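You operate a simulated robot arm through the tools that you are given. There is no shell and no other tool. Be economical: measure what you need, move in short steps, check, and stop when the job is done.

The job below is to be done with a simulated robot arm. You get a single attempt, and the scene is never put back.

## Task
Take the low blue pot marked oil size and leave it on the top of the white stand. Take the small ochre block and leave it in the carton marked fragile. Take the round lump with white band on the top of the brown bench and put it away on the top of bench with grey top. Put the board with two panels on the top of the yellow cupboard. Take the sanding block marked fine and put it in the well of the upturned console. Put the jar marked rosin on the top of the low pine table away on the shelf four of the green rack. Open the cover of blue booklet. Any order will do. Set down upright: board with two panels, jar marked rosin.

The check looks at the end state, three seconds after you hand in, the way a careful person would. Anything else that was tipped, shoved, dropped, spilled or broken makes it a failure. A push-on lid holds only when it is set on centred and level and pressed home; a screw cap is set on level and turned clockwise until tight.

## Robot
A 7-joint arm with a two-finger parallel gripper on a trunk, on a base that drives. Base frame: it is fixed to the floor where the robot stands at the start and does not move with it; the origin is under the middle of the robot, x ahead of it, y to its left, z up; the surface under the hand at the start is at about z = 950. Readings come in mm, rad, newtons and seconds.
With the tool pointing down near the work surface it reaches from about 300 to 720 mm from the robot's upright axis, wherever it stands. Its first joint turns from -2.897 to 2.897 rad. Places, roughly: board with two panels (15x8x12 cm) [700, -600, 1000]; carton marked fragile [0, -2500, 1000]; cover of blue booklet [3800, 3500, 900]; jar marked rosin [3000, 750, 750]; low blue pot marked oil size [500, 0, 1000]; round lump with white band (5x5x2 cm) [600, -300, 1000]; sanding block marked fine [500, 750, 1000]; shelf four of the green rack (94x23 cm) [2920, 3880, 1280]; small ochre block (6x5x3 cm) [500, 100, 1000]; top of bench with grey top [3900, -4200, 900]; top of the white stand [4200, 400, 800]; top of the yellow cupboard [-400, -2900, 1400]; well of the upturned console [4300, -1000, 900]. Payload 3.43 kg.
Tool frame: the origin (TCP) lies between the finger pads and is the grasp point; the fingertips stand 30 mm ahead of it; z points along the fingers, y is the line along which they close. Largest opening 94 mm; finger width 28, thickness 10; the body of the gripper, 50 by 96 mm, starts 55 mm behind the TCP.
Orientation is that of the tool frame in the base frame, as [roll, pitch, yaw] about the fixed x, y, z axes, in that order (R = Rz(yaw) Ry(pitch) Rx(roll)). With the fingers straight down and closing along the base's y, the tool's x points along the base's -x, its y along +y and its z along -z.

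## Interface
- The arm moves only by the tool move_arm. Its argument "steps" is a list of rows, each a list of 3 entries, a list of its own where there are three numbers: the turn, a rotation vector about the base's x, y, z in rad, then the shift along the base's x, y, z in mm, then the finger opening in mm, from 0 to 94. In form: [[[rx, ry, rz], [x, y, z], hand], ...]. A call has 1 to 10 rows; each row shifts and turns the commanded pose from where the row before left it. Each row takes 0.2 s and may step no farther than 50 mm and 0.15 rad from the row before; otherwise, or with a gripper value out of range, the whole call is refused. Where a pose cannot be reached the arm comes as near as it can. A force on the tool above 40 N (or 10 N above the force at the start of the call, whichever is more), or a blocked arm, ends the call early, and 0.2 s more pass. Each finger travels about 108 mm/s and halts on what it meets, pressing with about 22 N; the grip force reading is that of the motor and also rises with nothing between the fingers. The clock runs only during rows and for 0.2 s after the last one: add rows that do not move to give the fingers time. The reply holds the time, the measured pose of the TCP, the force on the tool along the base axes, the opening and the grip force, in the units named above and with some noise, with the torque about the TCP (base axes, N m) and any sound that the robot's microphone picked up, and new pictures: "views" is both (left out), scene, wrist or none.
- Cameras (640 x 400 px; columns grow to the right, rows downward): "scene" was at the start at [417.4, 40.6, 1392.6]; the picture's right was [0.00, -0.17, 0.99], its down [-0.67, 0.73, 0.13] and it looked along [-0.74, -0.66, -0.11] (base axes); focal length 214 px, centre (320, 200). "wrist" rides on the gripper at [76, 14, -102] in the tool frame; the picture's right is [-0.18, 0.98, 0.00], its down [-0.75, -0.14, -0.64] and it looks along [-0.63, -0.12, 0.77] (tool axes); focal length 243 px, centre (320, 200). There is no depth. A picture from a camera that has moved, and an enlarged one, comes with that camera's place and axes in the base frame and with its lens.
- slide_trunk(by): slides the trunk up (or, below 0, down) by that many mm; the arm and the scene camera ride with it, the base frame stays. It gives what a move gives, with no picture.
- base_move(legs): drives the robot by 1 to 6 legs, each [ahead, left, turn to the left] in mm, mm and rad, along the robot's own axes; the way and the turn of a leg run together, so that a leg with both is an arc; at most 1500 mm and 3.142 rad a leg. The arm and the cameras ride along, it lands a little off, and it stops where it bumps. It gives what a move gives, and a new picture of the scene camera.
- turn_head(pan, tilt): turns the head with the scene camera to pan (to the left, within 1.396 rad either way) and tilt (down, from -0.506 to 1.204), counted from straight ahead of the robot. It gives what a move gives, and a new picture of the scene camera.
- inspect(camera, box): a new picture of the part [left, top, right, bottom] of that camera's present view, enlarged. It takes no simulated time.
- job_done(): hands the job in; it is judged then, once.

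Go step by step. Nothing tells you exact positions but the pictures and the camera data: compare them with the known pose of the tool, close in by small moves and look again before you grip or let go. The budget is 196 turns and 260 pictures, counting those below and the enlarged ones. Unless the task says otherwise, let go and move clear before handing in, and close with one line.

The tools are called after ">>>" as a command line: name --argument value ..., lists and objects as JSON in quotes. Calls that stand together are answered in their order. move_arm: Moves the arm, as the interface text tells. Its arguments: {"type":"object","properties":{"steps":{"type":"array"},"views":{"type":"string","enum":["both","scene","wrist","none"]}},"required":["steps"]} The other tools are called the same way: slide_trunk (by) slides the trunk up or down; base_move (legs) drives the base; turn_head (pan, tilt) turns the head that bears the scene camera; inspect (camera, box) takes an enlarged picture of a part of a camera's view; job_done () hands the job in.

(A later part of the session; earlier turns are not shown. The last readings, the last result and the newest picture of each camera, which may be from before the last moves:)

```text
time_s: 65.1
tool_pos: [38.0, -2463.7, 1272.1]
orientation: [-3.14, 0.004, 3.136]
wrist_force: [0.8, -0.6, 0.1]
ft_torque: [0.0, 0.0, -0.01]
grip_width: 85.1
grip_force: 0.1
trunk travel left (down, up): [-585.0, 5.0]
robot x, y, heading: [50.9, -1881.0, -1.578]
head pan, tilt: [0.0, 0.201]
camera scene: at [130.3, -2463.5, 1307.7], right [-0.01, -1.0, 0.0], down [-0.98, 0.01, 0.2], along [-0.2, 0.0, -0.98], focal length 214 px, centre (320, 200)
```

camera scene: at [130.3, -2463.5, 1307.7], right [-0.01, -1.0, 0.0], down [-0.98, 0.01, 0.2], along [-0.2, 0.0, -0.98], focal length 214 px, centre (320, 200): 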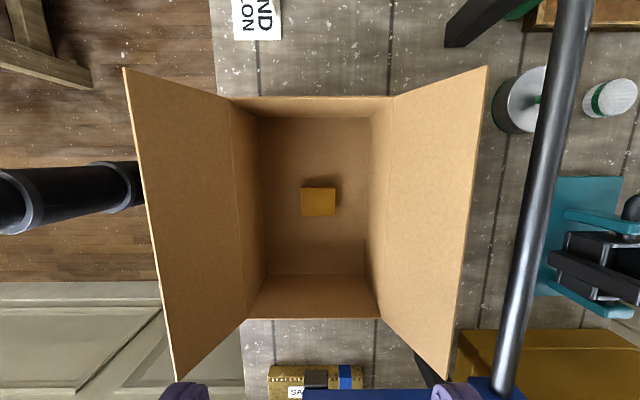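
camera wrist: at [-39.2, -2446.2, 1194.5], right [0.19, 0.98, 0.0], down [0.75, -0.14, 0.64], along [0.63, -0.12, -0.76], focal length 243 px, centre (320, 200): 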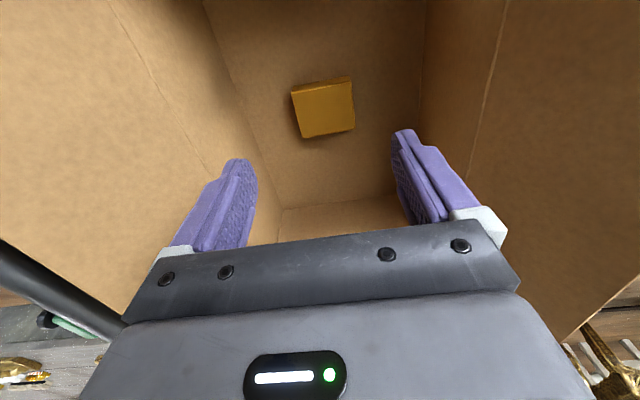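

The ochre block lies on the carton's floor. Before leaving, I look at the yellow cupboard's top: raise the hand, turn it back to face ahead.

>>> move_arm --steps '[[[0, 0, -0.149], [0, 30, 40], 85], [[0, 0, -0.149], [0, 30, 40], 85], [[0, 0, -0.149], [0, 30, 40], 85], [[0, 0, -0.149], [0, 30, 40], 85], [[0, 0, -0.149], [0, 20, 40], 85], [[0, 0, -0.149], [0, 0, 20], 85], [[0, 0, -0.149], [0, 0, 0], 85], [[0, 0, -0.149], [0, 0, 0], 85], [[0, 0, -0.149], [0, 0, 0], 85], [[0, 0, -0.149], [0, 0, 0], 85]]' --views "none"

>>> turn_head --pan -0.8 --tilt -0.5

```text
time_s: 67.3
tool_pos: [37.8, -2323.3, 1493.1]
orientation: [-3.138, 0.001, 1.642]
wrist_force: [-0.6, -0.5, -0.4]
ft_torque: [0.03, -0.01, 0.02]
grip_width: 84.9
grip_force: 0.1
trunk travel left (down, up): [-585.0, 5.0]
robot x, y, heading: [49.0, -1877.4, -1.572]
head pan, tilt: [0.0, 0.201]
```

```text
time_s: 68.5
tool_pos: [37.8, -2324.7, 1492.5]
orientation: [-3.14, 0.002, 1.644]
wrist_force: [-0.3, 0.4, -0.3]
ft_torque: [-0.01, 0.0, 0.02]
grip_width: 85.0
grip_force: 0.1
trunk travel left (down, up): [-585.0, 5.0]
robot x, y, heading: [51.1, -1879.4, -1.573]
head pan, tilt: [-0.799, -0.499]
camera scene: at [2.6, -2476.3, 1574.8], right [-0.69, -0.05, 0.72], down [-0.41, 0.85, -0.33], along [-0.59, -0.53, -0.61], focal length 214 px, centre (320, 200)
```

scene: 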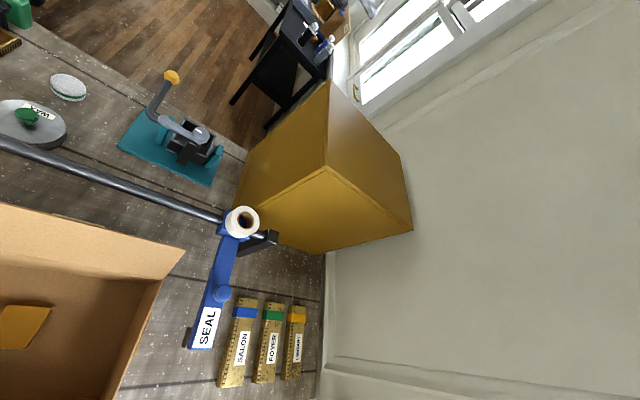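

The cupboard's top is a face at z≈1400, x -490..-172, y -2930..-2692. Now I drive back to the bench for the board.

>>> base_move --legs '[[-300, 0, 0], [0, -250, 0], [-950, 0, 0], [0, 0, 1.571], [200, 0, 0]]'

>>> turn_head --pan 0 --tilt -0.4

```text
time_s: 81.4
tool_pos: [448.1, -674.8, 1491.5]
orientation: [-3.14, 0.003, -3.073]
wrist_force: [-0.4, 0.2, -0.4]
ft_torque: [0.02, 0.01, -0.01]
grip_width: 84.9
grip_force: 0.1
trunk travel left (down, up): [-585.0, 5.0]
robot x, y, heading: [6.1, -660.0, -0.01]
head pan, tilt: [-0.799, -0.499]
camera scene: at [601.8, -711.6, 1574.4], right [0.05, -0.69, 0.72], down [-0.85, -0.4, -0.33], along [0.52, -0.6, -0.61], focal length 214 px, centre (320, 200)
```

scene: 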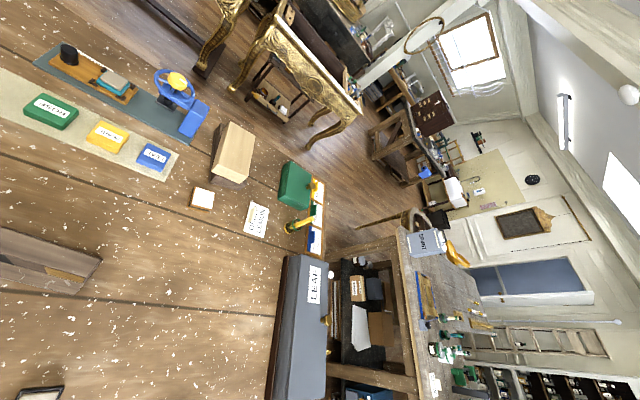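

```text
time_s: 82.5
tool_pos: [446.8, -674.5, 1492.6]
orientation: [-3.14, 0.002, -3.071]
wrist_force: [-0.4, 0.3, 0.2]
ft_torque: [-0.01, 0.02, 0.02]
grip_width: 85.0
grip_force: 0.0
trunk travel left (down, up): [-585.0, 5.0]
robot x, y, heading: [4.6, -659.6, -0.011]
head pan, tilt: [0.0, -0.4]
camera scene: at [590.5, -664.3, 1548.3], right [0.07, -1.0, 0.0], down [-0.92, -0.07, -0.39], along [0.39, 0.02, -0.92], focal length 214 px, centre (320, 200)
```

scene: 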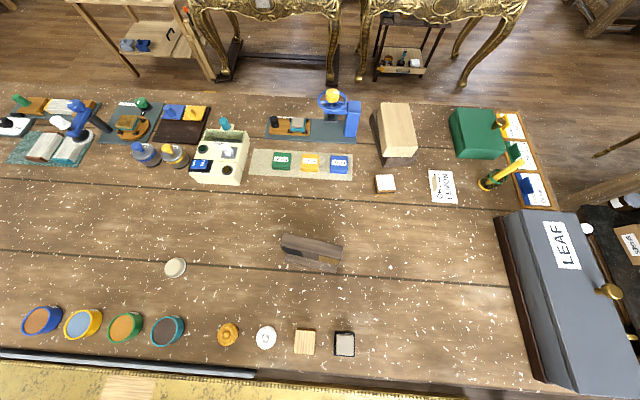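

>>> inspect --camera "scene" --box '[250, 210, 378, 290]'

```text
5.00 times, centred on (314, 250) of scene
camera zoom: at [590.5, -664.3, 1548.3], right [0.07, -1.0, 0.0], down [-0.92, -0.07, -0.39], along [0.39, 0.02, -0.92], focal length 1072 px, centre (350, -50)
```

zoom: 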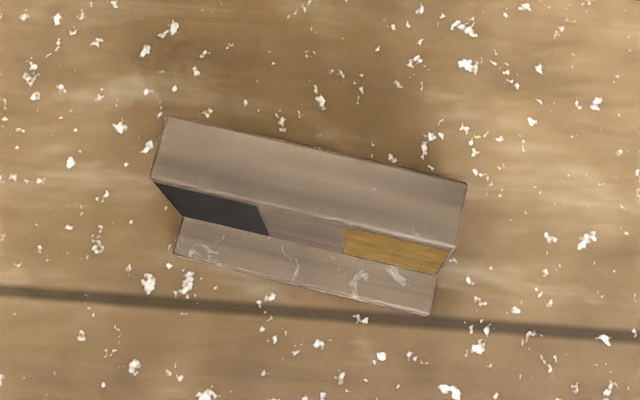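

The board is an upright slab (~136 mm long, 30 mm thick, foot toward the robot) centred near (681, -644). The cupboard needs a forward-tilted reach, so I'll first grasp it upright, reset it radially on free bench space, then regrasp tilted. Moving above it now.

>>> move_arm --steps '[[[0, 0, 0.137], [23, 3, -28], 85], [[0, 0, 0.137], [23, 3, -28], 85], [[0, 0, 0.137], [23, 3, -28], 85], [[0, 0, 0.137], [23, 3, -28], 85], [[0, 0, 0.137], [23, 3, -28], 85], [[0, 0, 0.137], [23, 3, -28], 85], [[0, 0, 0.137], [23, 3, -28], 85], [[0, 0, 0.137], [23, 3, -28], 85], [[0, 0, 0.137], [23, 3, -28], 85], [[0, 0, 0.137], [24, 3, -28], 85]]' --views "wrist"

>>> turn_head --pan 0 --tilt 0.5

```text
time_s: 84.7
tool_pos: [678.6, -644.7, 1211.5]
orientation: [-3.139, 0.003, -1.7]
wrist_force: [1.1, 0.0, -0.8]
ft_torque: [0.0, 0.04, -0.01]
grip_width: 85.1
grip_force: 0.0
trunk travel left (down, up): [-585.0, 5.0]
robot x, y, heading: [2.3, -660.0, -0.009]
head pan, tilt: [0.0, -0.4]
camera wrist: at [653.7, -717.5, 1313.8], right [-0.95, 0.31, 0.0], down [0.23, 0.73, 0.64], along [0.2, 0.61, -0.76], focal length 243 px, centre (320, 200)
```

wrist: 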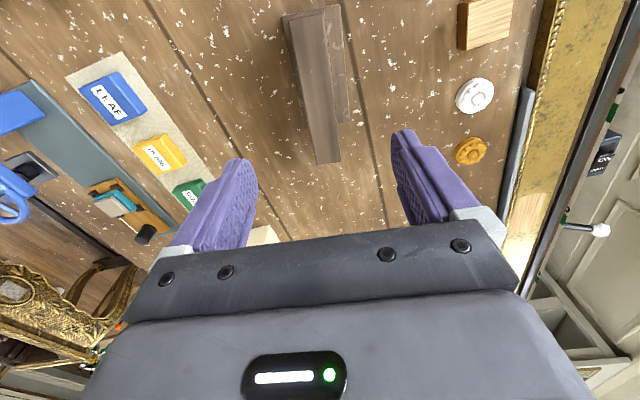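

```text
time_s: 85.9
tool_pos: [676.9, -645.2, 1212.6]
orientation: [-3.14, 0.002, -1.702]
wrist_force: [0.6, 0.6, -0.6]
ft_torque: [0.01, -0.01, -0.01]
grip_width: 84.9
grip_force: 0.0
trunk travel left (down, up): [-585.0, 5.0]
robot x, y, heading: [3.7, -659.4, -0.011]
head pan, tilt: [0.0, 0.499]
camera scene: at [686.2, -581.2, 1250.5], right [0.99, -0.13, 0.0], down [-0.12, -0.87, 0.48], along [-0.06, -0.47, -0.88], focal length 214 px, centre (320, 200)
```

scene: 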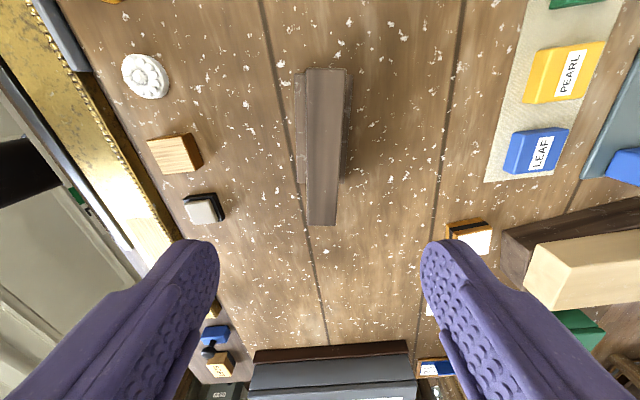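

Slab top is centred at about (683, -640). I descend to straddle it at z 1030.

>>> move_arm --steps '[[[0, 0, -0.02], [6, 5, -40], 85], [[0, 0, 0], [0, 0, -45], 85], [[0, 0, 0], [0, 0, -40], 85], [[0, 0, 0], [0, 0, -30], 85], [[0, 0, 0], [0, 0, -15], 85], [[0, 0, 0], [0, 0, -12], 85], [[0, 0, 0], [0, 0, 0], 85]]' --views "both"

```text
time_s: 87.5
tool_pos: [658.3, -638.7, 1045.5]
orientation: [-3.14, 0.002, -1.721]
wrist_force: [0.5, 0.9, -0.4]
ft_torque: [-0.02, -0.01, 0.01]
grip_width: 85.2
grip_force: 0.1
out of reach, approached as far as the arm can: row 3, 4, 5, 6
trunk travel left (down, up): [-585.0, 5.0]
robot x, y, heading: [5.3, -658.7, -0.006]
head pan, tilt: [0.0, 0.499]
camera scene: at [669.3, -576.0, 1082.9], right [0.99, -0.15, 0.0], down [-0.13, -0.87, 0.48], along [-0.07, -0.47, -0.88], focal length 214 px, centre (320, 200)
camera wrist: at [632.1, -711.6, 1146.9], right [-0.94, 0.33, 0.0], down [0.25, 0.72, 0.64], along [0.21, 0.61, -0.76], focal length 243 px, centre (320, 200)
```

scene: 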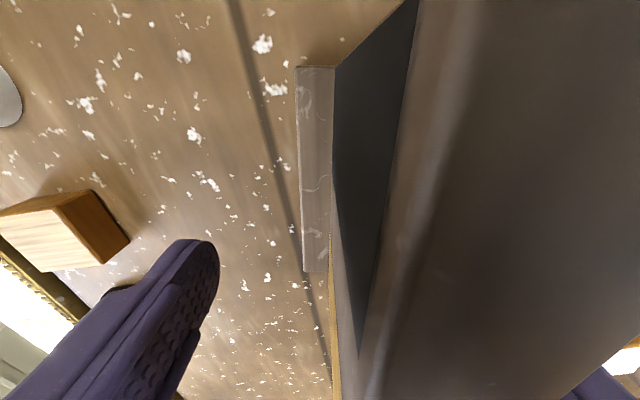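
wrist: 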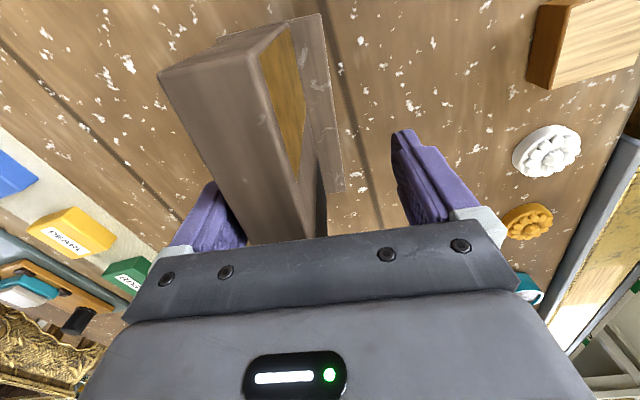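

The arm is at its limit with the trunk this high; I lift the hand, lower the trunk, and try again.

>>> move_arm --steps '[[[0, 0, 0], [0, 0, 50], 85], [[0, 0, 0], [0, 0, 50], 85], [[0, 0, 0], [0, 0, 50], 85], [[0, 0, 0], [0, 0, 50], 85], [[0, 0, 0], [0, 0, 50], 85], [[0, 0, 0], [0, 0, 50], 85], [[0, 0, 0], [0, 0, 50], 85]]' --views "none"

>>> slide_trunk --by -220

```text
time_s: 89.1
tool_pos: [655.8, -640.6, 1395.6]
orientation: [-3.141, 0.003, -1.722]
wrist_force: [0.4, 0.2, -0.4]
ft_torque: [0.03, -0.01, 0.0]
grip_width: 84.9
grip_force: 0.1
trunk travel left (down, up): [-585.0, 5.0]
robot x, y, heading: [6.0, -661.3, -0.009]
head pan, tilt: [0.0, 0.499]
```

```text
time_s: 91.5
tool_pos: [657.3, -641.2, 1175.6]
orientation: [-3.139, 0.003, -1.721]
wrist_force: [-0.1, 0.3, 0.2]
ft_torque: [0.0, -0.02, -0.01]
grip_width: 84.9
grip_force: 0.1
trunk travel left (down, up): [-365.0, 225.0]
robot x, y, heading: [5.6, -657.8, -0.007]
head pan, tilt: [0.0, 0.499]
```

>>> move_arm --steps '[[[0, 0, 0], [26, 1, 0], 90], [[0, 0, 0], [0, 0, -45], 90], [[0, 0, 0], [0, 0, -15], 90], [[0, 0, 0], [0, 0, 0], 90]]' --views "both"

```text
time_s: 92.5
tool_pos: [683.9, -640.0, 1116.4]
orientation: [-3.139, 0.0, -1.721]
wrist_force: [-0.2, 0.1, 0.4]
ft_torque: [-0.02, 0.01, 0.03]
grip_width: 90.2
grip_force: 0.0
trunk travel left (down, up): [-365.0, 225.0]
robot x, y, heading: [4.3, -659.6, -0.011]
head pan, tilt: [0.0, 0.499]
camera scene: at [694.2, -576.9, 1154.9], right [0.99, -0.15, 0.0], down [-0.13, -0.87, 0.48], along [-0.07, -0.47, -0.88], focal length 214 px, centre (320, 200)
camera wrist: at [657.1, -712.5, 1219.0], right [-0.94, 0.33, 0.0], down [0.25, 0.72, 0.64], along [0.21, 0.61, -0.76], focal length 243 px, centre (320, 200)
```

scene: 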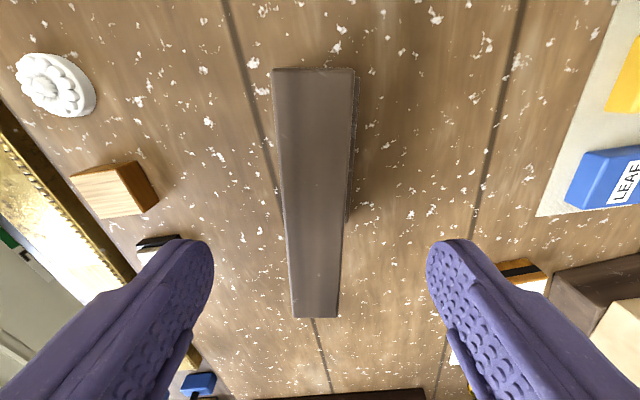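
wrist: 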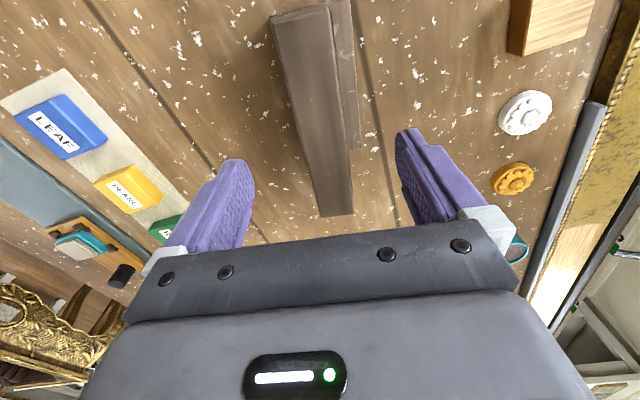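

Centred and parallel. Descending to 1030 and gripping.

>>> move_arm --steps '[[[0, 0, 0], [2, 0, -40], 90], [[0, 0, 0], [0, 0, -30], 90], [[0, 0, 0], [0, 0, -16], 90], [[0, 0, 0], [0, 0, 0], 50], [[0, 0, 0], [0, 0, 0], 15], [[0, 0, 0], [0, 0, 0], 15], [[0, 0, 0], [0, 0, 0], 15]]' --views "none"

```text
time_s: 94.1
tool_pos: [684.7, -641.3, 1030.2]
orientation: [-3.14, 0.002, -1.721]
wrist_force: [0.0, 0.2, 0.1]
ft_torque: [-0.02, 0.13, 0.0]
grip_width: 34.0
grip_force: 22.8
trunk travel left (down, up): [-365.0, 225.0]
robot x, y, heading: [5.9, -659.2, -0.007]
head pan, tilt: [0.0, 0.499]
```

Board gripped (34 mm). I lift it, pull it in and turn it 180° so its foot will face away from the robot, which lets it be placed at the near edge of the cupboard top.

>>> move_arm --steps '[[[0, 0, 0], [0, 0, 25], 15], [[0, 0, 0], [0, 0, 40], 15], [[0, 0, 0], [0, 0, 45], 15], [[0, 0, 0], [-10, 0, 48], 15], [[0, 0, 0], [-10, 0, 48], 15], [[0, 0, -0.149], [-30, 0, 30], 15], [[0, 0, -0.149], [-35, 0, 0], 15], [[0, 0, -0.149], [-35, 0, 0], 15], [[0, 0, -0.149], [-35, 0, 0], 15], [[0, 0, -0.149], [-35, 0, 0], 15]]' --views "none"

>>> move_arm --steps '[[[0, 0, -0.149], [-10, 0, 0], 15], [[0, 0, -0.149], [0, 0, 0], 15], [[0, 0, -0.149], [0, 0, 0], 15], [[0, 0, -0.149], [0, 0, 0], 15], [[0, 0, -0.149], [0, 0, 0], 15], [[0, 0, -0.149], [0, 0, 0], 15], [[0, 0, -0.149], [0, 0, 0], 15], [[0, 0, -0.149], [0, 0, 0], 15], [[0, 0, -0.149], [0, 0, 0], 15], [[0, 0, -0.149], [0, 0, 0], 15]]' --views "wrist"

```text
time_s: 96.3
tool_pos: [493.5, -641.8, 1266.4]
orientation: [-3.14, 0.004, -2.469]
wrist_force: [-0.5, 0.2, -3.7]
ft_torque: [0.01, -0.01, 0.01]
grip_width: 34.4
grip_force: 22.1
trunk travel left (down, up): [-365.0, 225.0]
robot x, y, heading: [0.5, -659.9, -0.009]
head pan, tilt: [0.0, 0.499]
```

```text
time_s: 98.5
tool_pos: [485.4, -640.2, 1265.4]
orientation: [-3.137, 0.003, 2.325]
wrist_force: [-0.1, 0.0, -3.4]
ft_torque: [0.03, 0.0, 0.03]
grip_width: 34.2
grip_force: 21.6
trunk travel left (down, up): [-365.0, 225.0]
robot x, y, heading: [5.3, -660.1, -0.009]
head pan, tilt: [0.0, 0.499]
camera wrist: at [443.5, -572.4, 1367.6], right [0.84, 0.54, 0.0], down [0.41, -0.64, 0.64], along [0.34, -0.54, -0.76], focal length 243 px, centre (320, 200)
```

wrist: 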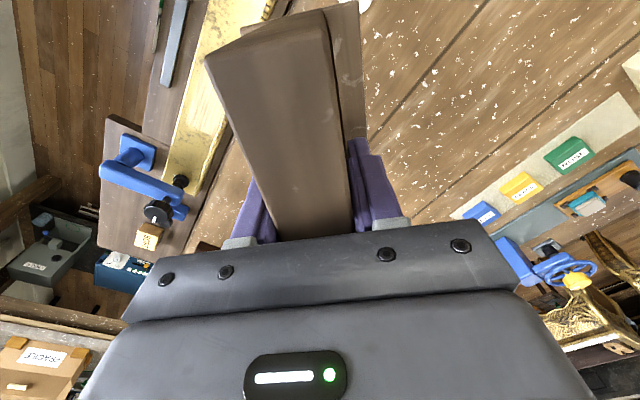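

>>> move_arm --steps '[[[0, 0, -0.149], [0, 0, 0], 15], [[0, 0, -0.149], [0, 0, 0], 15], [[0, 0, -0.149], [0, 0, 0], 15], [[0, 0, -0.149], [0, 0, 20], 15], [[0, 0, -0.149], [0, 0, 40], 15], [[0, 0, -0.018], [0, 0, 40], 15]]' --views "none"

>>> base_move --legs '[[-200, 0, 0], [0, 0, -1.562], [1000, 0, 0], [0, -135, 0]]'

>>> slide_trunk --by 220

>>> turn_head --pan 0.9 --tilt 0

```text
time_s: 99.9
tool_pos: [485.0, -639.1, 1366.8]
orientation: [-3.14, 0.002, 1.56]
wrist_force: [-0.2, -0.3, -3.5]
ft_torque: [0.0, -0.04, -0.02]
grip_width: 34.4
grip_force: 22.0
trunk travel left (down, up): [-365.0, 225.0]
robot x, y, heading: [1.7, -660.0, -0.005]
head pan, tilt: [0.0, 0.499]
```

```text
time_s: 111.0
tool_pos: [-310.9, -2148.2, 1364.8]
orientation: [-3.14, 0.003, 0.003]
wrist_force: [-1.6, -0.3, -2.5]
ft_torque: [-0.01, -0.03, 0.02]
grip_width: 34.1
grip_force: 22.2
trunk travel left (down, up): [-365.0, 225.0]
robot x, y, heading: [-335.5, -1667.3, -1.574]
head pan, tilt: [0.0, 0.499]
camera scene: at [-373.8, -2148.5, 1403.9], right [0.0, 1.0, 0.0], down [0.88, 0.0, 0.48], along [0.48, 0.0, -0.88], focal length 214 px, centre (320, 200)
```

scene: 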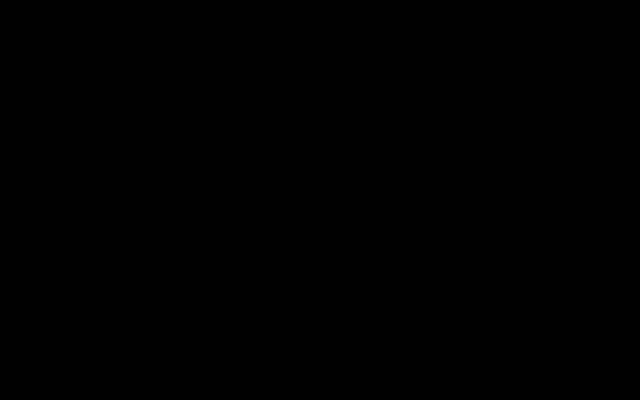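

```text
time_s: 113.4
tool_pos: [-309.9, -2148.6, 1584.9]
orientation: [-3.135, 0.001, 0.004]
wrist_force: [-0.4, -0.1, -3.3]
ft_torque: [-0.01, 0.01, -0.02]
grip_width: 34.1
grip_force: 22.1
trunk travel left (down, up): [-585.0, 5.0]
robot x, y, heading: [-333.2, -1666.5, -1.573]
head pan, tilt: [0.0, 0.499]
```

```text
time_s: 114.6
tool_pos: [-309.1, -2148.3, 1585.4]
orientation: [-3.139, 0.004, 0.001]
wrist_force: [0.4, -1.2, -3.3]
ft_torque: [-0.02, 0.01, 0.0]
grip_width: 34.4
grip_force: 21.9
trunk travel left (down, up): [-585.0, 5.0]
robot x, y, heading: [-339.1, -1664.3, -1.574]
head pan, tilt: [0.901, 0.0]
camera scene: at [-417.8, -2219.3, 1658.8], right [0.0, 0.62, -0.78], down [1.0, 0.0, 0.0], along [0.0, -0.78, -0.62], focal length 214 px, centre (320, 200)
```

scene: 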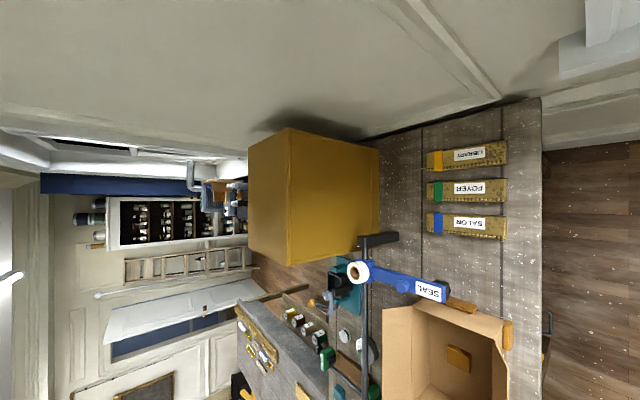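

Triangulating both views, the cupboard top is at z≈1347, x -625..-225, y -3050..-2757. I check the robot's own footprint to see how close it may stand to the bench.

>>> turn_head --pan -0.75 --tilt 0

```text
time_s: 116.3
tool_pos: [-310.0, -2147.5, 1585.6]
orientation: [-3.139, 0.004, 0.001]
wrist_force: [0.1, -0.1, -3.4]
ft_torque: [0.04, -0.05, 0.02]
grip_width: 34.1
grip_force: 21.6
trunk travel left (down, up): [-585.0, 5.0]
robot x, y, heading: [-336.3, -1665.2, -1.572]
head pan, tilt: [-0.75, 0.0]
camera scene: at [-418.2, -2087.4, 1649.3], right [0.0, 0.73, 0.68], down [1.0, 0.0, 0.0], along [0.0, 0.68, -0.73], focal length 214 px, centre (320, 200)
```

scene: 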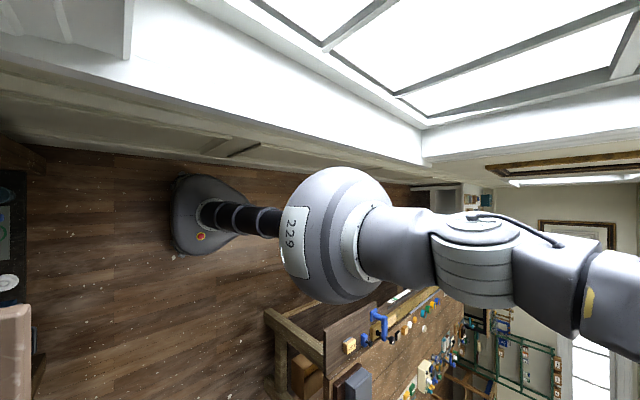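

The base is low and only ~195 mm deep in front, and the bench's shelf is set back, so I can stand at y≈-2110. I drive ahead 445 mm.

>>> base_move --legs '[[445, 0, 0]]'

>>> move_arm --steps '[[[0, 0, 0], [-13, -45, 0], 15], [[0, 0, 0], [-13, -45, 0], 15], [[0, 0, 0], [-14, -45, 0], 15], [[0, 0, 0], [0, -45, 0], 15], [[0, 0, 0], [0, -32, 0], 15]]' --views "wrist"

>>> turn_head --pan 0.6 --tilt 0.3

```text
time_s: 118.9
tool_pos: [-316.0, -2578.0, 1583.7]
orientation: [-3.137, 0.002, -0.007]
wrist_force: [-0.5, -0.6, -2.3]
ft_torque: [0.02, 0.0, 0.0]
grip_width: 34.3
grip_force: 21.8
trunk travel left (down, up): [-585.0, 5.0]
robot x, y, heading: [-334.3, -2093.4, -1.581]
head pan, tilt: [-0.75, 0.0]
stopped in leg 1: the robot was blocked; the commanded pose is now the measured one
camera scene: at [-423.8, -2515.3, 1648.5], right [0.01, 0.73, 0.69], down [1.0, -0.01, 0.0], along [0.0, 0.69, -0.73], focal length 214 px, centre (320, 200)
```

scene: 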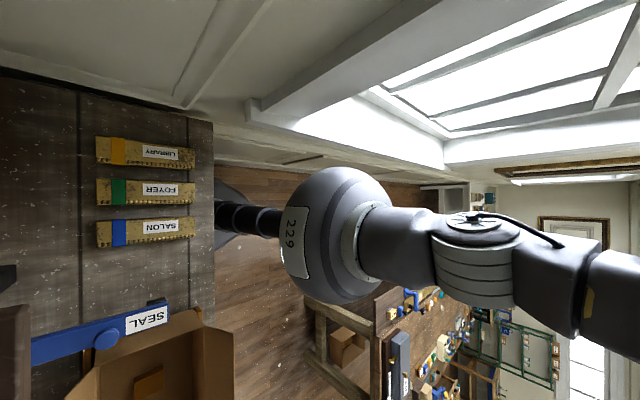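

```text
time_s: 120.1
tool_pos: [-355.8, -2787.8, 1584.2]
orientation: [-3.137, 0.002, -0.009]
wrist_force: [0.1, -0.1, -2.3]
ft_torque: [0.05, -0.03, -0.02]
grip_width: 34.0
grip_force: 21.8
trunk travel left (down, up): [-585.0, 5.0]
robot x, y, heading: [-339.3, -2094.3, -1.579]
head pan, tilt: [-0.75, 0.0]
camera wrist: at [-280.9, -2802.4, 1686.6], right [-0.19, -0.98, -0.01], down [-0.75, 0.14, 0.64], along [-0.63, 0.13, -0.77], focal length 243 px, centre (320, 200)
```

wrist: 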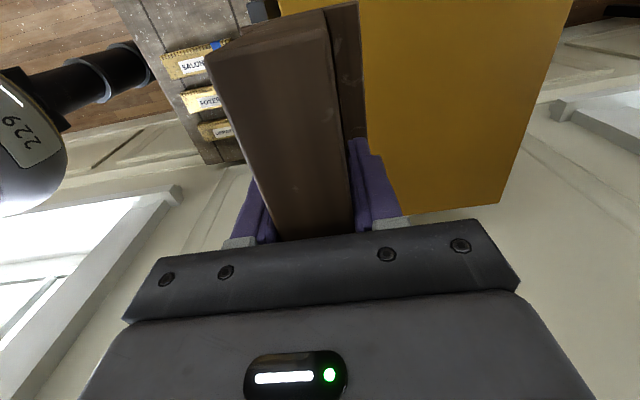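

```text
time_s: 121.6
tool_pos: [-355.6, -2786.6, 1586.0]
orientation: [-3.139, 0.003, -0.007]
wrist_force: [0.1, -0.9, -3.3]
ft_torque: [0.01, 0.01, 0.02]
grip_width: 34.2
grip_force: 22.2
trunk travel left (down, up): [-585.0, 5.0]
robot x, y, heading: [-336.9, -2091.6, -1.577]
head pan, tilt: [0.6, 0.3]
camera scene: at [-436.8, -2838.5, 1637.8], right [0.0, 0.83, -0.56], down [0.96, 0.16, 0.24], along [0.29, -0.54, -0.79], focal length 214 px, centre (320, 200)
```

scene: 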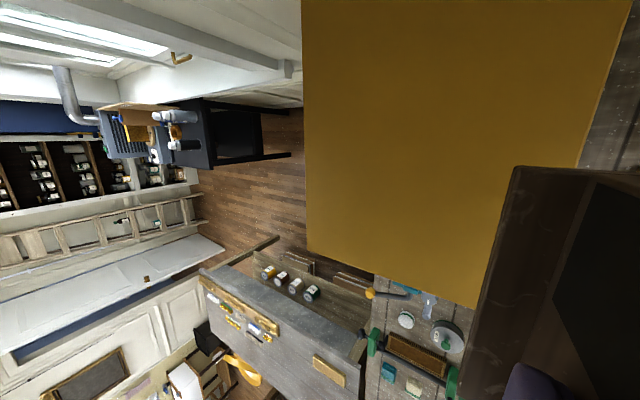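

Front edge confirmed at y≈-2756; the foot faces away. I move 20 mm further in and lower toward the top (TCP ≈1427 expected at contact).

>>> move_arm --steps '[[[0, 0, 0], [-10, -18, 0], 15], [[0, 0, 0], [0, 0, -45], 15], [[0, 0, 0], [0, 0, -45], 15], [[0, 0, 0], [0, 0, -40], 15], [[0, 0, 0], [0, 0, -10], 15], [[0, 0, 0], [0, 0, 0], 15]]' --views "scene"

```text
time_s: 123.0
tool_pos: [-361.7, -2792.0, 1441.5]
orientation: [-3.138, 0.004, -0.006]
wrist_force: [-0.4, -1.1, -2.7]
ft_torque: [0.0, 0.02, 0.04]
grip_width: 34.2
grip_force: 22.0
out of reach, approached as far as the arm can: row 1
trunk travel left (down, up): [-585.0, 5.0]
robot x, y, heading: [-332.9, -2096.0, -1.572]
head pan, tilt: [0.6, 0.3]
camera scene: at [-442.0, -2842.9, 1494.7], right [0.0, 0.83, -0.56], down [0.96, 0.16, 0.24], along [0.29, -0.54, -0.79], focal length 214 px, centre (320, 200)
```

scene: 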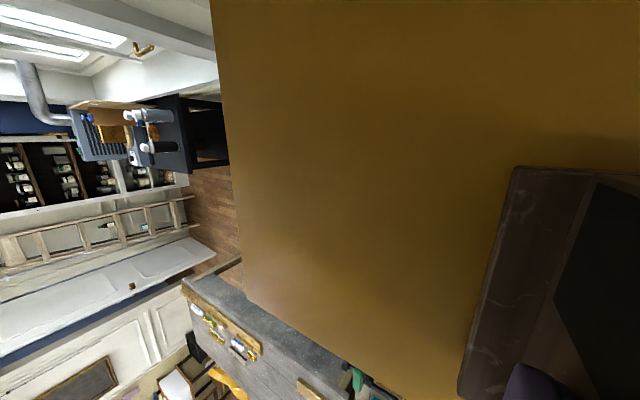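

>>> move_arm --steps '[[[0, 0, 0], [0, -8, -4], 15], [[0, 0, 0], [0, 0, -3], 15], [[0, 0, 0], [0, 0, -3], 15], [[0, 0, 0], [0, 0, -2], 15], [[0, 0, 0], [0, 0, -2], 15], [[0, 0, 0], [0, 0, 0], 15]]' --views "none"

```text
time_s: 124.4
tool_pos: [-361.1, -2799.9, 1432.5]
orientation: [3.14, 0.003, -0.006]
wrist_force: [-1.7, -7.8, 17.1]
ft_torque: [0.07, -0.05, 0.0]
grip_width: 34.7
grip_force: 22.2
trunk travel left (down, up): [-585.0, 5.0]
robot x, y, heading: [-338.9, -2094.0, -1.578]
head pan, tilt: [0.6, 0.3]
```

The board rests on the top at z≈1351. Easing off 1 mm and releasing.

>>> move_arm --steps '[[[0, 0, 0], [0, 0, 1], 15], [[0, 0, 0], [0, 0, 0], 45], [[0, 0, 0], [0, 0, 0], 75], [[0, 0, 0], [0, 0, 0], 85], [[0, 0, 0], [0, 0, 30], 85], [[0, 0, 0], [0, 0, 45], 85], [[0, 0, 0], [0, 0, 45], 85], [[0, 0, 0], [0, 40, 10], 85], [[0, 0, 0], [0, 50, 0], 85]]' --views "both"

```text
time_s: 126.4
tool_pos: [-361.7, -2708.9, 1561.4]
orientation: [-3.141, 0.004, -0.008]
wrist_force: [0.4, 0.7, 0.4]
ft_torque: [-0.04, -0.01, -0.04]
grip_width: 85.0
grip_force: 0.1
trunk travel left (down, up): [-585.0, 5.0]
robot x, y, heading: [-335.6, -2097.6, -1.584]
head pan, tilt: [0.6, 0.3]
camera scene: at [-442.5, -2760.7, 1614.8], right [0.0, 0.83, -0.56], down [0.96, 0.16, 0.24], along [0.29, -0.54, -0.79], focal length 214 px, centre (320, 200)
camera wrist: at [-285.5, -2722.5, 1664.9], right [-0.19, -0.98, 0.0], down [-0.75, 0.15, 0.64], along [-0.63, 0.12, -0.76], focal length 243 px, centre (320, 200)
```

scene: 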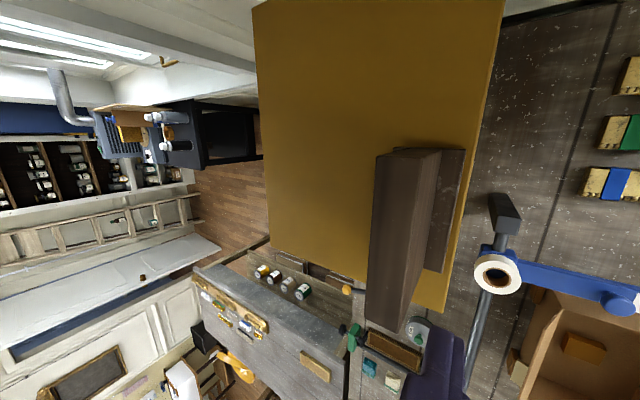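
wrist: 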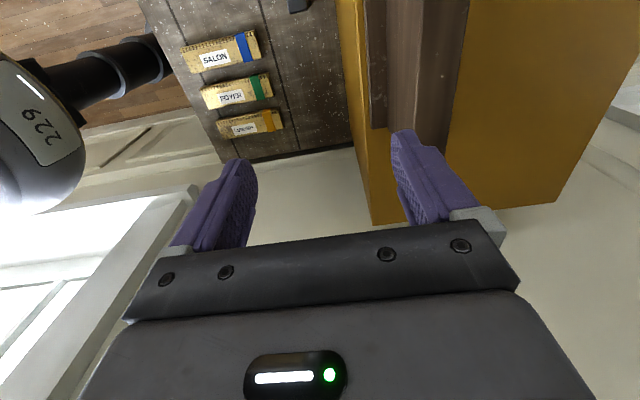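

>>> inspect --camera "scene" --box '[340, 120, 540, 320]'

```text
2.00 times, centred on (440, 220) of scene
camera zoom: at [-442.5, -2760.7, 1614.8], right [0.0, 0.83, -0.56], down [0.96, 0.16, 0.24], along [0.29, -0.54, -0.79], focal length 429 px, centre (80, 160)
```

zoom: 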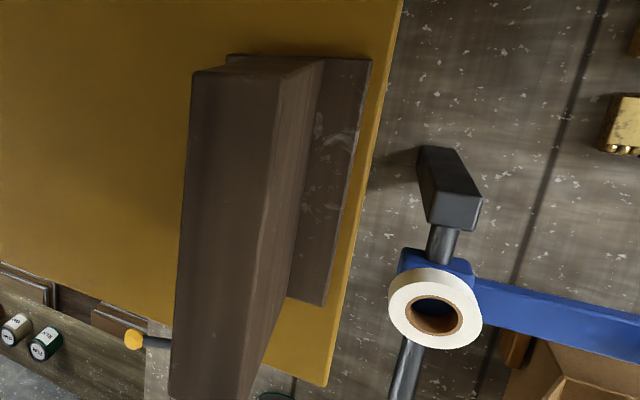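

The board stands upright on its base plate, fully on the top. Next, the lump with the white band: drive back to the bench.

>>> base_move --legs '[[-400, 0, 0], [0, 141, 0], [-1370, 0, 0], [0, 0, 1.575], [200, 0, 0]]'

>>> slide_trunk --by -240

>>> move_arm --steps '[[[0, 0, -0.149], [0, 0, 0], 94], [[0, 0, -0.149], [0, 0, 0], 94], [[0, 0, -0.149], [0, 0, 0], 94], [[0, 0, -0.149], [0, 0, 0], 94], [[0, 0, -0.149], [0, 0, 0], 94], [[0, 0, -0.149], [0, 0, 0], 94], [[0, 0, -0.149], [0, 0, 0], 94], [[0, 0, -0.149], [0, 0, 0], 94], [[0, 0, -0.149], [0, 0, 0], 94], [[0, 0, -0.149], [0, 0, 0], 94]]' --views "none"

>>> turn_head --pan 0 --tilt 0

```text
time_s: 141.6
tool_pos: [640.5, -295.8, 1561.5]
orientation: [-3.139, 0.002, 1.587]
wrist_force: [-0.2, 0.8, -0.2]
ft_torque: [-0.03, 0.05, -0.04]
grip_width: 85.2
grip_force: 0.0
trunk travel left (down, up): [-585.0, 5.0]
robot x, y, heading: [20.4, -283.2, 0.012]
head pan, tilt: [0.6, 0.3]
camera scene: at [696.6, -377.3, 1613.1], right [-0.83, -0.01, -0.56], down [-0.18, 0.95, 0.24], along [0.53, 0.3, -0.79], focal length 214 px, centre (320, 200)
```

scene: 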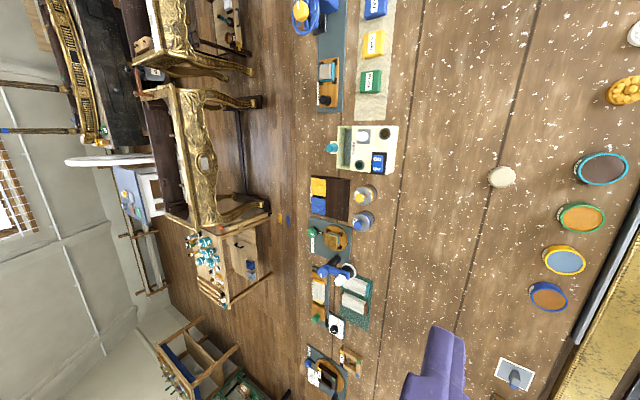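

```text
time_s: 144.1
tool_pos: [638.6, -295.7, 1321.9]
orientation: [-3.139, 0.003, 1.584]
wrist_force: [-0.4, -0.3, 0.4]
ft_torque: [-0.01, -0.02, -0.02]
grip_width: 84.9
grip_force: 0.0
trunk travel left (down, up): [-345.0, 245.0]
robot x, y, heading: [23.9, -282.2, 0.011]
head pan, tilt: [0.6, 0.3]
```

```text
time_s: 146.2
tool_pos: [640.3, -295.3, 1321.1]
orientation: [-3.139, 0.003, 0.091]
wrist_force: [0.2, 0.4, -0.3]
ft_torque: [-0.04, 0.0, 0.0]
grip_width: 94.0
grip_force: 0.0
trunk travel left (down, up): [-345.0, 245.0]
robot x, y, heading: [23.2, -285.2, 0.018]
head pan, tilt: [0.6, 0.3]
```

```text
time_s: 147.2
tool_pos: [639.2, -296.2, 1321.5]
orientation: [-3.139, 0.003, 0.094]
wrist_force: [1.1, 0.5, -0.6]
ft_torque: [0.02, 0.02, 0.0]
grip_width: 94.1
grip_force: 0.2
trunk travel left (down, up): [-345.0, 245.0]
robot x, y, heading: [21.5, -286.0, 0.013]
head pan, tilt: [0.0, 0.0]
camera scene: at [532.2, -306.3, 1360.4], right [-0.09, 1.0, 0.0], down [1.0, 0.09, 0.0], along [0.0, 0.0, -1.0], focal length 214 px, centre (320, 200)
```

scene: 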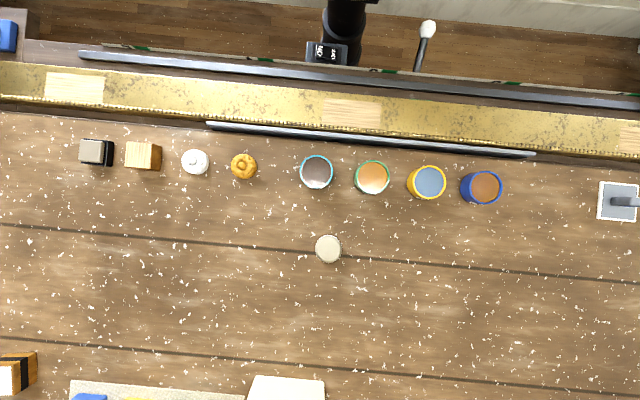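

The lump is near (620, -283). I move over it and descend.

>>> move_arm --steps '[[[0, 0, 0], [-10, 7, -45], 94], [[0, 0, 0], [-9, 6, -45], 94], [[0, 0, 0], [0, 0, -50], 94], [[0, 0, 0], [0, 0, -50], 94], [[0, 0, 0], [0, 0, -50], 94], [[0, 0, 0], [0, 0, -21], 94], [[0, 0, 0], [0, 0, 0], 94]]' --views "wrist"

```text
time_s: 148.8
tool_pos: [621.4, -281.6, 1059.7]
orientation: [-3.141, 0.003, 0.093]
wrist_force: [0.0, 0.3, 0.4]
ft_torque: [0.04, 0.02, -0.02]
grip_width: 94.1
grip_force: 0.1
trunk travel left (down, up): [-345.0, 245.0]
robot x, y, heading: [25.0, -286.6, 0.009]
head pan, tilt: [0.0, 0.0]
camera wrist: at [699.1, -287.9, 1161.9], right [-0.09, -1.0, 0.0], down [-0.76, 0.07, 0.64], along [-0.64, 0.06, -0.76], focal length 243 px, centre (320, 200)
```

wrist: 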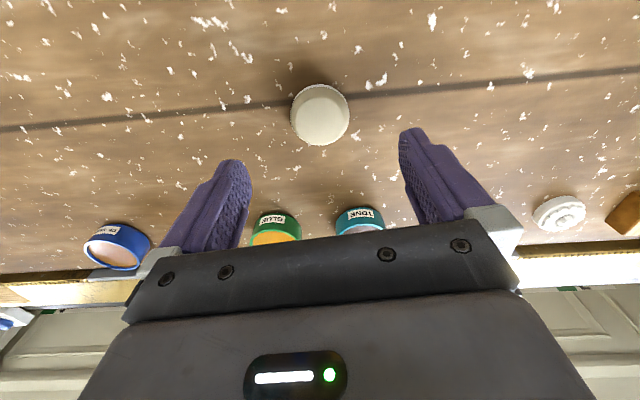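

>>> move_arm --steps '[[[0, 0, 0], [2, 0, -40], 94], [[0, 0, 0], [0, 0, -25], 94], [[0, 0, 0], [0, 0, -12], 94], [[0, 0, 0], [0, 0, 0], 94], [[0, 0, 0], [0, 0, 0], 55], [[0, 0, 0], [0, 0, 0], 25], [[0, 0, 0], [0, 0, 0], 25], [[0, 0, 0], [0, 0, 0], 25]]' --views "wrist"

```text
time_s: 150.7
tool_pos: [623.0, -283.1, 984.2]
orientation: [-3.14, 0.003, 0.095]
wrist_force: [-0.5, -0.2, 0.1]
ft_torque: [-0.01, 0.0, -0.01]
grip_width: 48.5
grip_force: 21.9
trunk travel left (down, up): [-345.0, 245.0]
robot x, y, heading: [24.8, -286.9, 0.011]
head pan, tilt: [0.0, 0.0]
camera wrist: at [700.5, -289.5, 1086.0], right [-0.09, -1.0, 0.0], down [-0.76, 0.07, 0.64], along [-0.64, 0.06, -0.76], focal length 243 px, centre (320, 200)
```

wrist: 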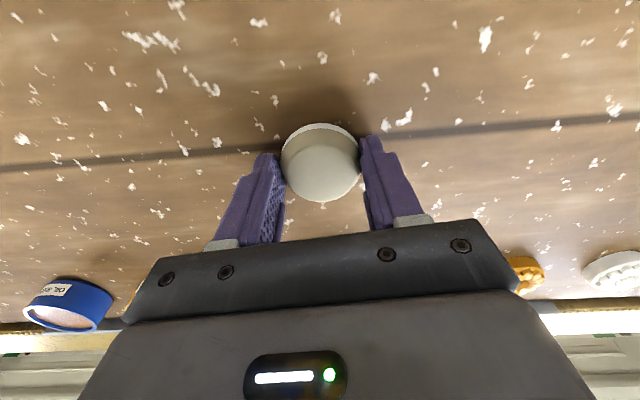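

The lump is held (48.5 mm, white band below). I lift, back away, turn right and drive into the open corridor to look at the far room.

>>> move_arm --steps '[[[0, 0, 0], [0, 0, 30], 25], [[0, 0, 0], [0, 0, 50], 25], [[0, 0, 0], [-20, 0, 45], 25], [[0, 0, 0], [-20, 0, 45], 25], [[0, 0, 0], [-20, 0, 45], 25], [[0, 0, 0], [-40, 0, 25], 25], [[0, 0, 0], [-45, 0, 20], 25], [[0, 0, 0], [-45, 0, 20], 25]]' --views "none"

>>> base_move --legs '[[-220, 0, 0], [0, 0, -1.582], [1280, 0, 0]]'

>>> turn_head --pan -1.2 --tilt 0

```text
time_s: 152.4
tool_pos: [432.5, -286.6, 1264.0]
orientation: [-3.138, 0.002, 0.095]
wrist_force: [-0.4, -0.7, -0.2]
ft_torque: [0.02, -0.01, -0.01]
grip_width: 48.3
grip_force: 22.4
trunk travel left (down, up): [-345.0, 245.0]
robot x, y, heading: [21.9, -283.9, 0.012]
head pan, tilt: [0.0, 0.0]
```

```text
time_s: 163.9
tool_pos: [-175.1, -1975.1, 1262.5]
orientation: [-3.141, 0.003, -1.475]
wrist_force: [0.3, 0.1, -0.9]
ft_torque: [0.01, 0.0, 0.01]
grip_width: 48.3
grip_force: 22.6
trunk travel left (down, up): [-345.0, 245.0]
robot x, y, heading: [-176.3, -1562.6, -1.56]
head pan, tilt: [0.0, 0.0]
camera scene: at [-183.5, -1865.3, 1302.2], right [1.0, 0.1, 0.0], down [0.1, -1.0, 0.0], along [0.0, 0.0, -1.0], focal length 214 px, centre (320, 200)
```

scene: 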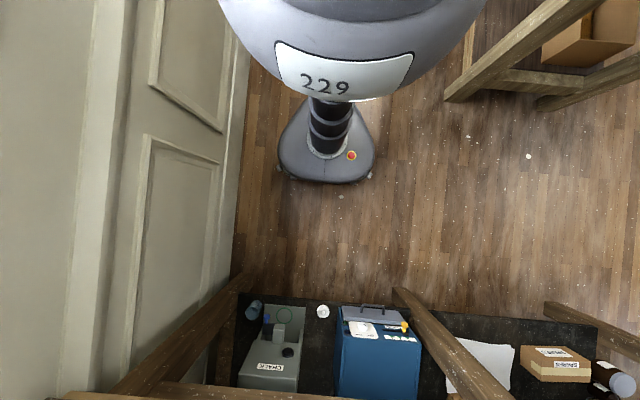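

```text
time_s: 165.3
tool_pos: [-173.4, -1974.5, 1264.0]
orientation: [-3.138, 0.005, -1.476]
wrist_force: [-0.2, -0.1, 0.1]
ft_torque: [-0.02, 0.03, -0.01]
grip_width: 48.0
grip_force: 22.0
trunk travel left (down, up): [-345.0, 245.0]
robot x, y, heading: [-174.7, -1562.6, -1.557]
head pan, tilt: [-1.201, 0.0]
camera scene: at [-100.1, -1857.1, 1359.9], right [0.36, 0.03, 0.93], down [0.1, -1.0, 0.0], along [0.93, 0.09, -0.36], focal length 214 px, centre (320, 200)
```

scene: 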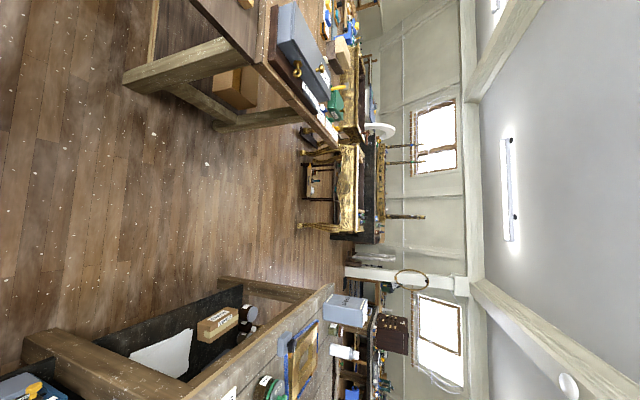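

The corridor along +x between the benches is clear up to x≈2500. I turn left and drive 1500 mm along it, then look toward -y.

>>> base_move --legs '[[0, 0, 1.557], [1500, 0, 0]]'

>>> turn_head --pan 1.1 --tilt 0.3

```text
time_s: 176.5
tool_pos: [1737.5, -1593.1, 1262.3]
orientation: [-3.141, 0.003, 0.076]
wrist_force: [0.0, -0.3, -0.4]
ft_torque: [0.03, 0.0, -0.05]
grip_width: 47.9
grip_force: 21.8
trunk travel left (down, up): [-345.0, 245.0]
robot x, y, heading: [1327.4, -1587.9, -0.003]
head pan, tilt: [-1.201, 0.0]
camera scene: at [1623.0, -1518.3, 1359.9], right [-0.02, 0.36, 0.93], down [1.0, 0.07, 0.0], along [-0.07, 0.93, -0.36], focal length 214 px, centre (320, 200)
```

scene: 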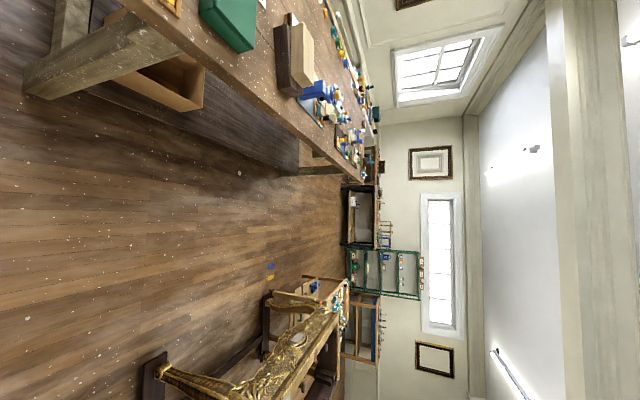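

```text
time_s: 178.7
tool_pos: [1737.8, -1593.6, 1262.7]
orientation: [-3.14, 0.003, 0.076]
wrist_force: [0.3, -0.2, -1.0]
ft_torque: [-0.02, 0.05, -0.01]
grip_width: 47.7
grip_force: 21.8
trunk travel left (down, up): [-345.0, 245.0]
robot x, y, heading: [1323.5, -1586.3, -0.004]
head pan, tilt: [1.1, 0.3]
camera scene: at [1662.7, -1682.8, 1349.6], right [-0.04, 0.46, -0.89], down [0.93, 0.33, 0.13], along [0.36, -0.83, -0.44], focal length 214 px, centre (320, 200)
```

scene: 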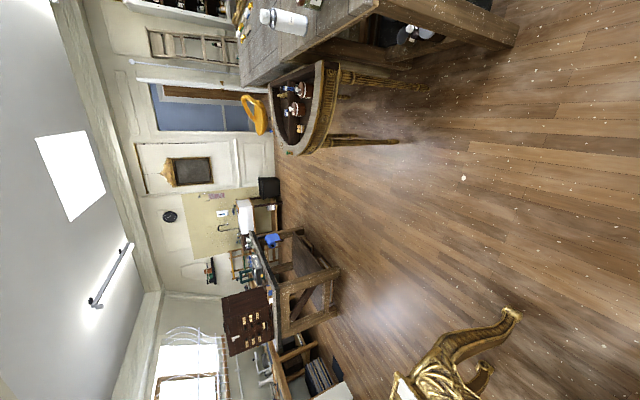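

I can see a bench whose front is near y -3630 spanning x 3520..4250 — likely the grey-top bench. I drive there by way of (2200, -2400).

>>> base_move --legs '[[0, 0, -0.745], [1194, 0, 0], [0, 0, 0.332], [1400, 0, 0]]'

>>> turn_head --pan 0.9 --tilt 0.5

```text
time_s: 194.3
tool_pos: [3847.3, -3132.1, 1262.9]
orientation: [-3.14, 0.005, -0.331]
wrist_force: [-0.2, -0.2, -0.2]
ft_torque: [-0.01, 0.0, -0.01]
grip_width: 47.7
grip_force: 21.9
trunk travel left (down, up): [-345.0, 245.0]
robot x, y, heading: [3471.8, -2963.3, -0.415]
head pan, tilt: [1.1, 0.3]
camera scene: at [3744.2, -3183.9, 1349.5], right [0.15, 0.43, -0.89], down [0.99, -0.06, 0.13], along [0.0, -0.9, -0.44], focal length 214 px, centre (320, 200)
```

scene: 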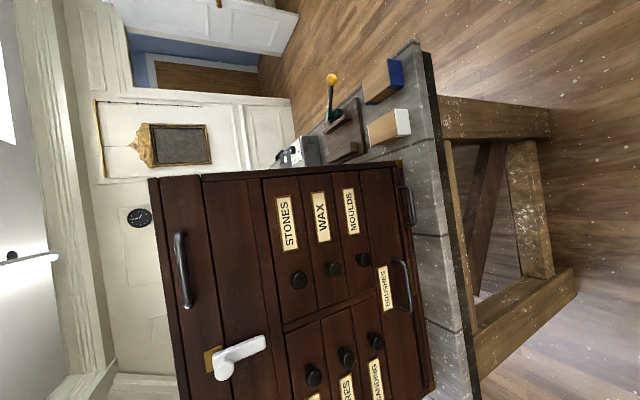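

```text
time_s: 195.0
tool_pos: [3847.9, -3132.6, 1262.5]
orientation: [-3.139, 0.005, -0.33]
wrist_force: [-0.5, -0.3, 0.1]
ft_torque: [-0.03, -0.02, 0.0]
grip_width: 47.3
grip_force: 21.6
trunk travel left (down, up): [-345.0, 245.0]
robot x, y, heading: [3471.5, -2963.2, -0.413]
head pan, tilt: [0.901, 0.499]
camera scene: at [3765.2, -3178.5, 1335.5], right [0.2, 0.59, -0.78], down [0.95, 0.07, 0.3], along [0.23, -0.81, -0.55], focal length 214 px, centre (320, 200)
```

scene: 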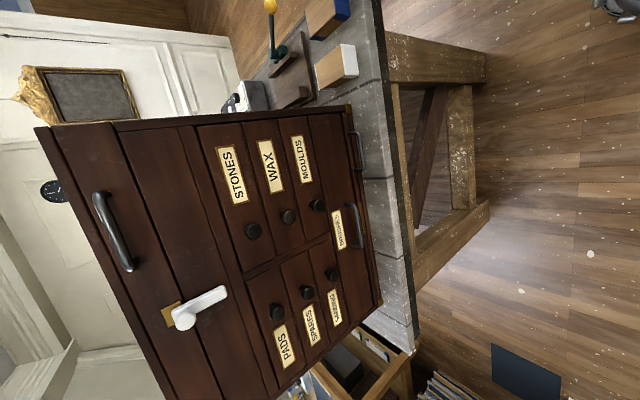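

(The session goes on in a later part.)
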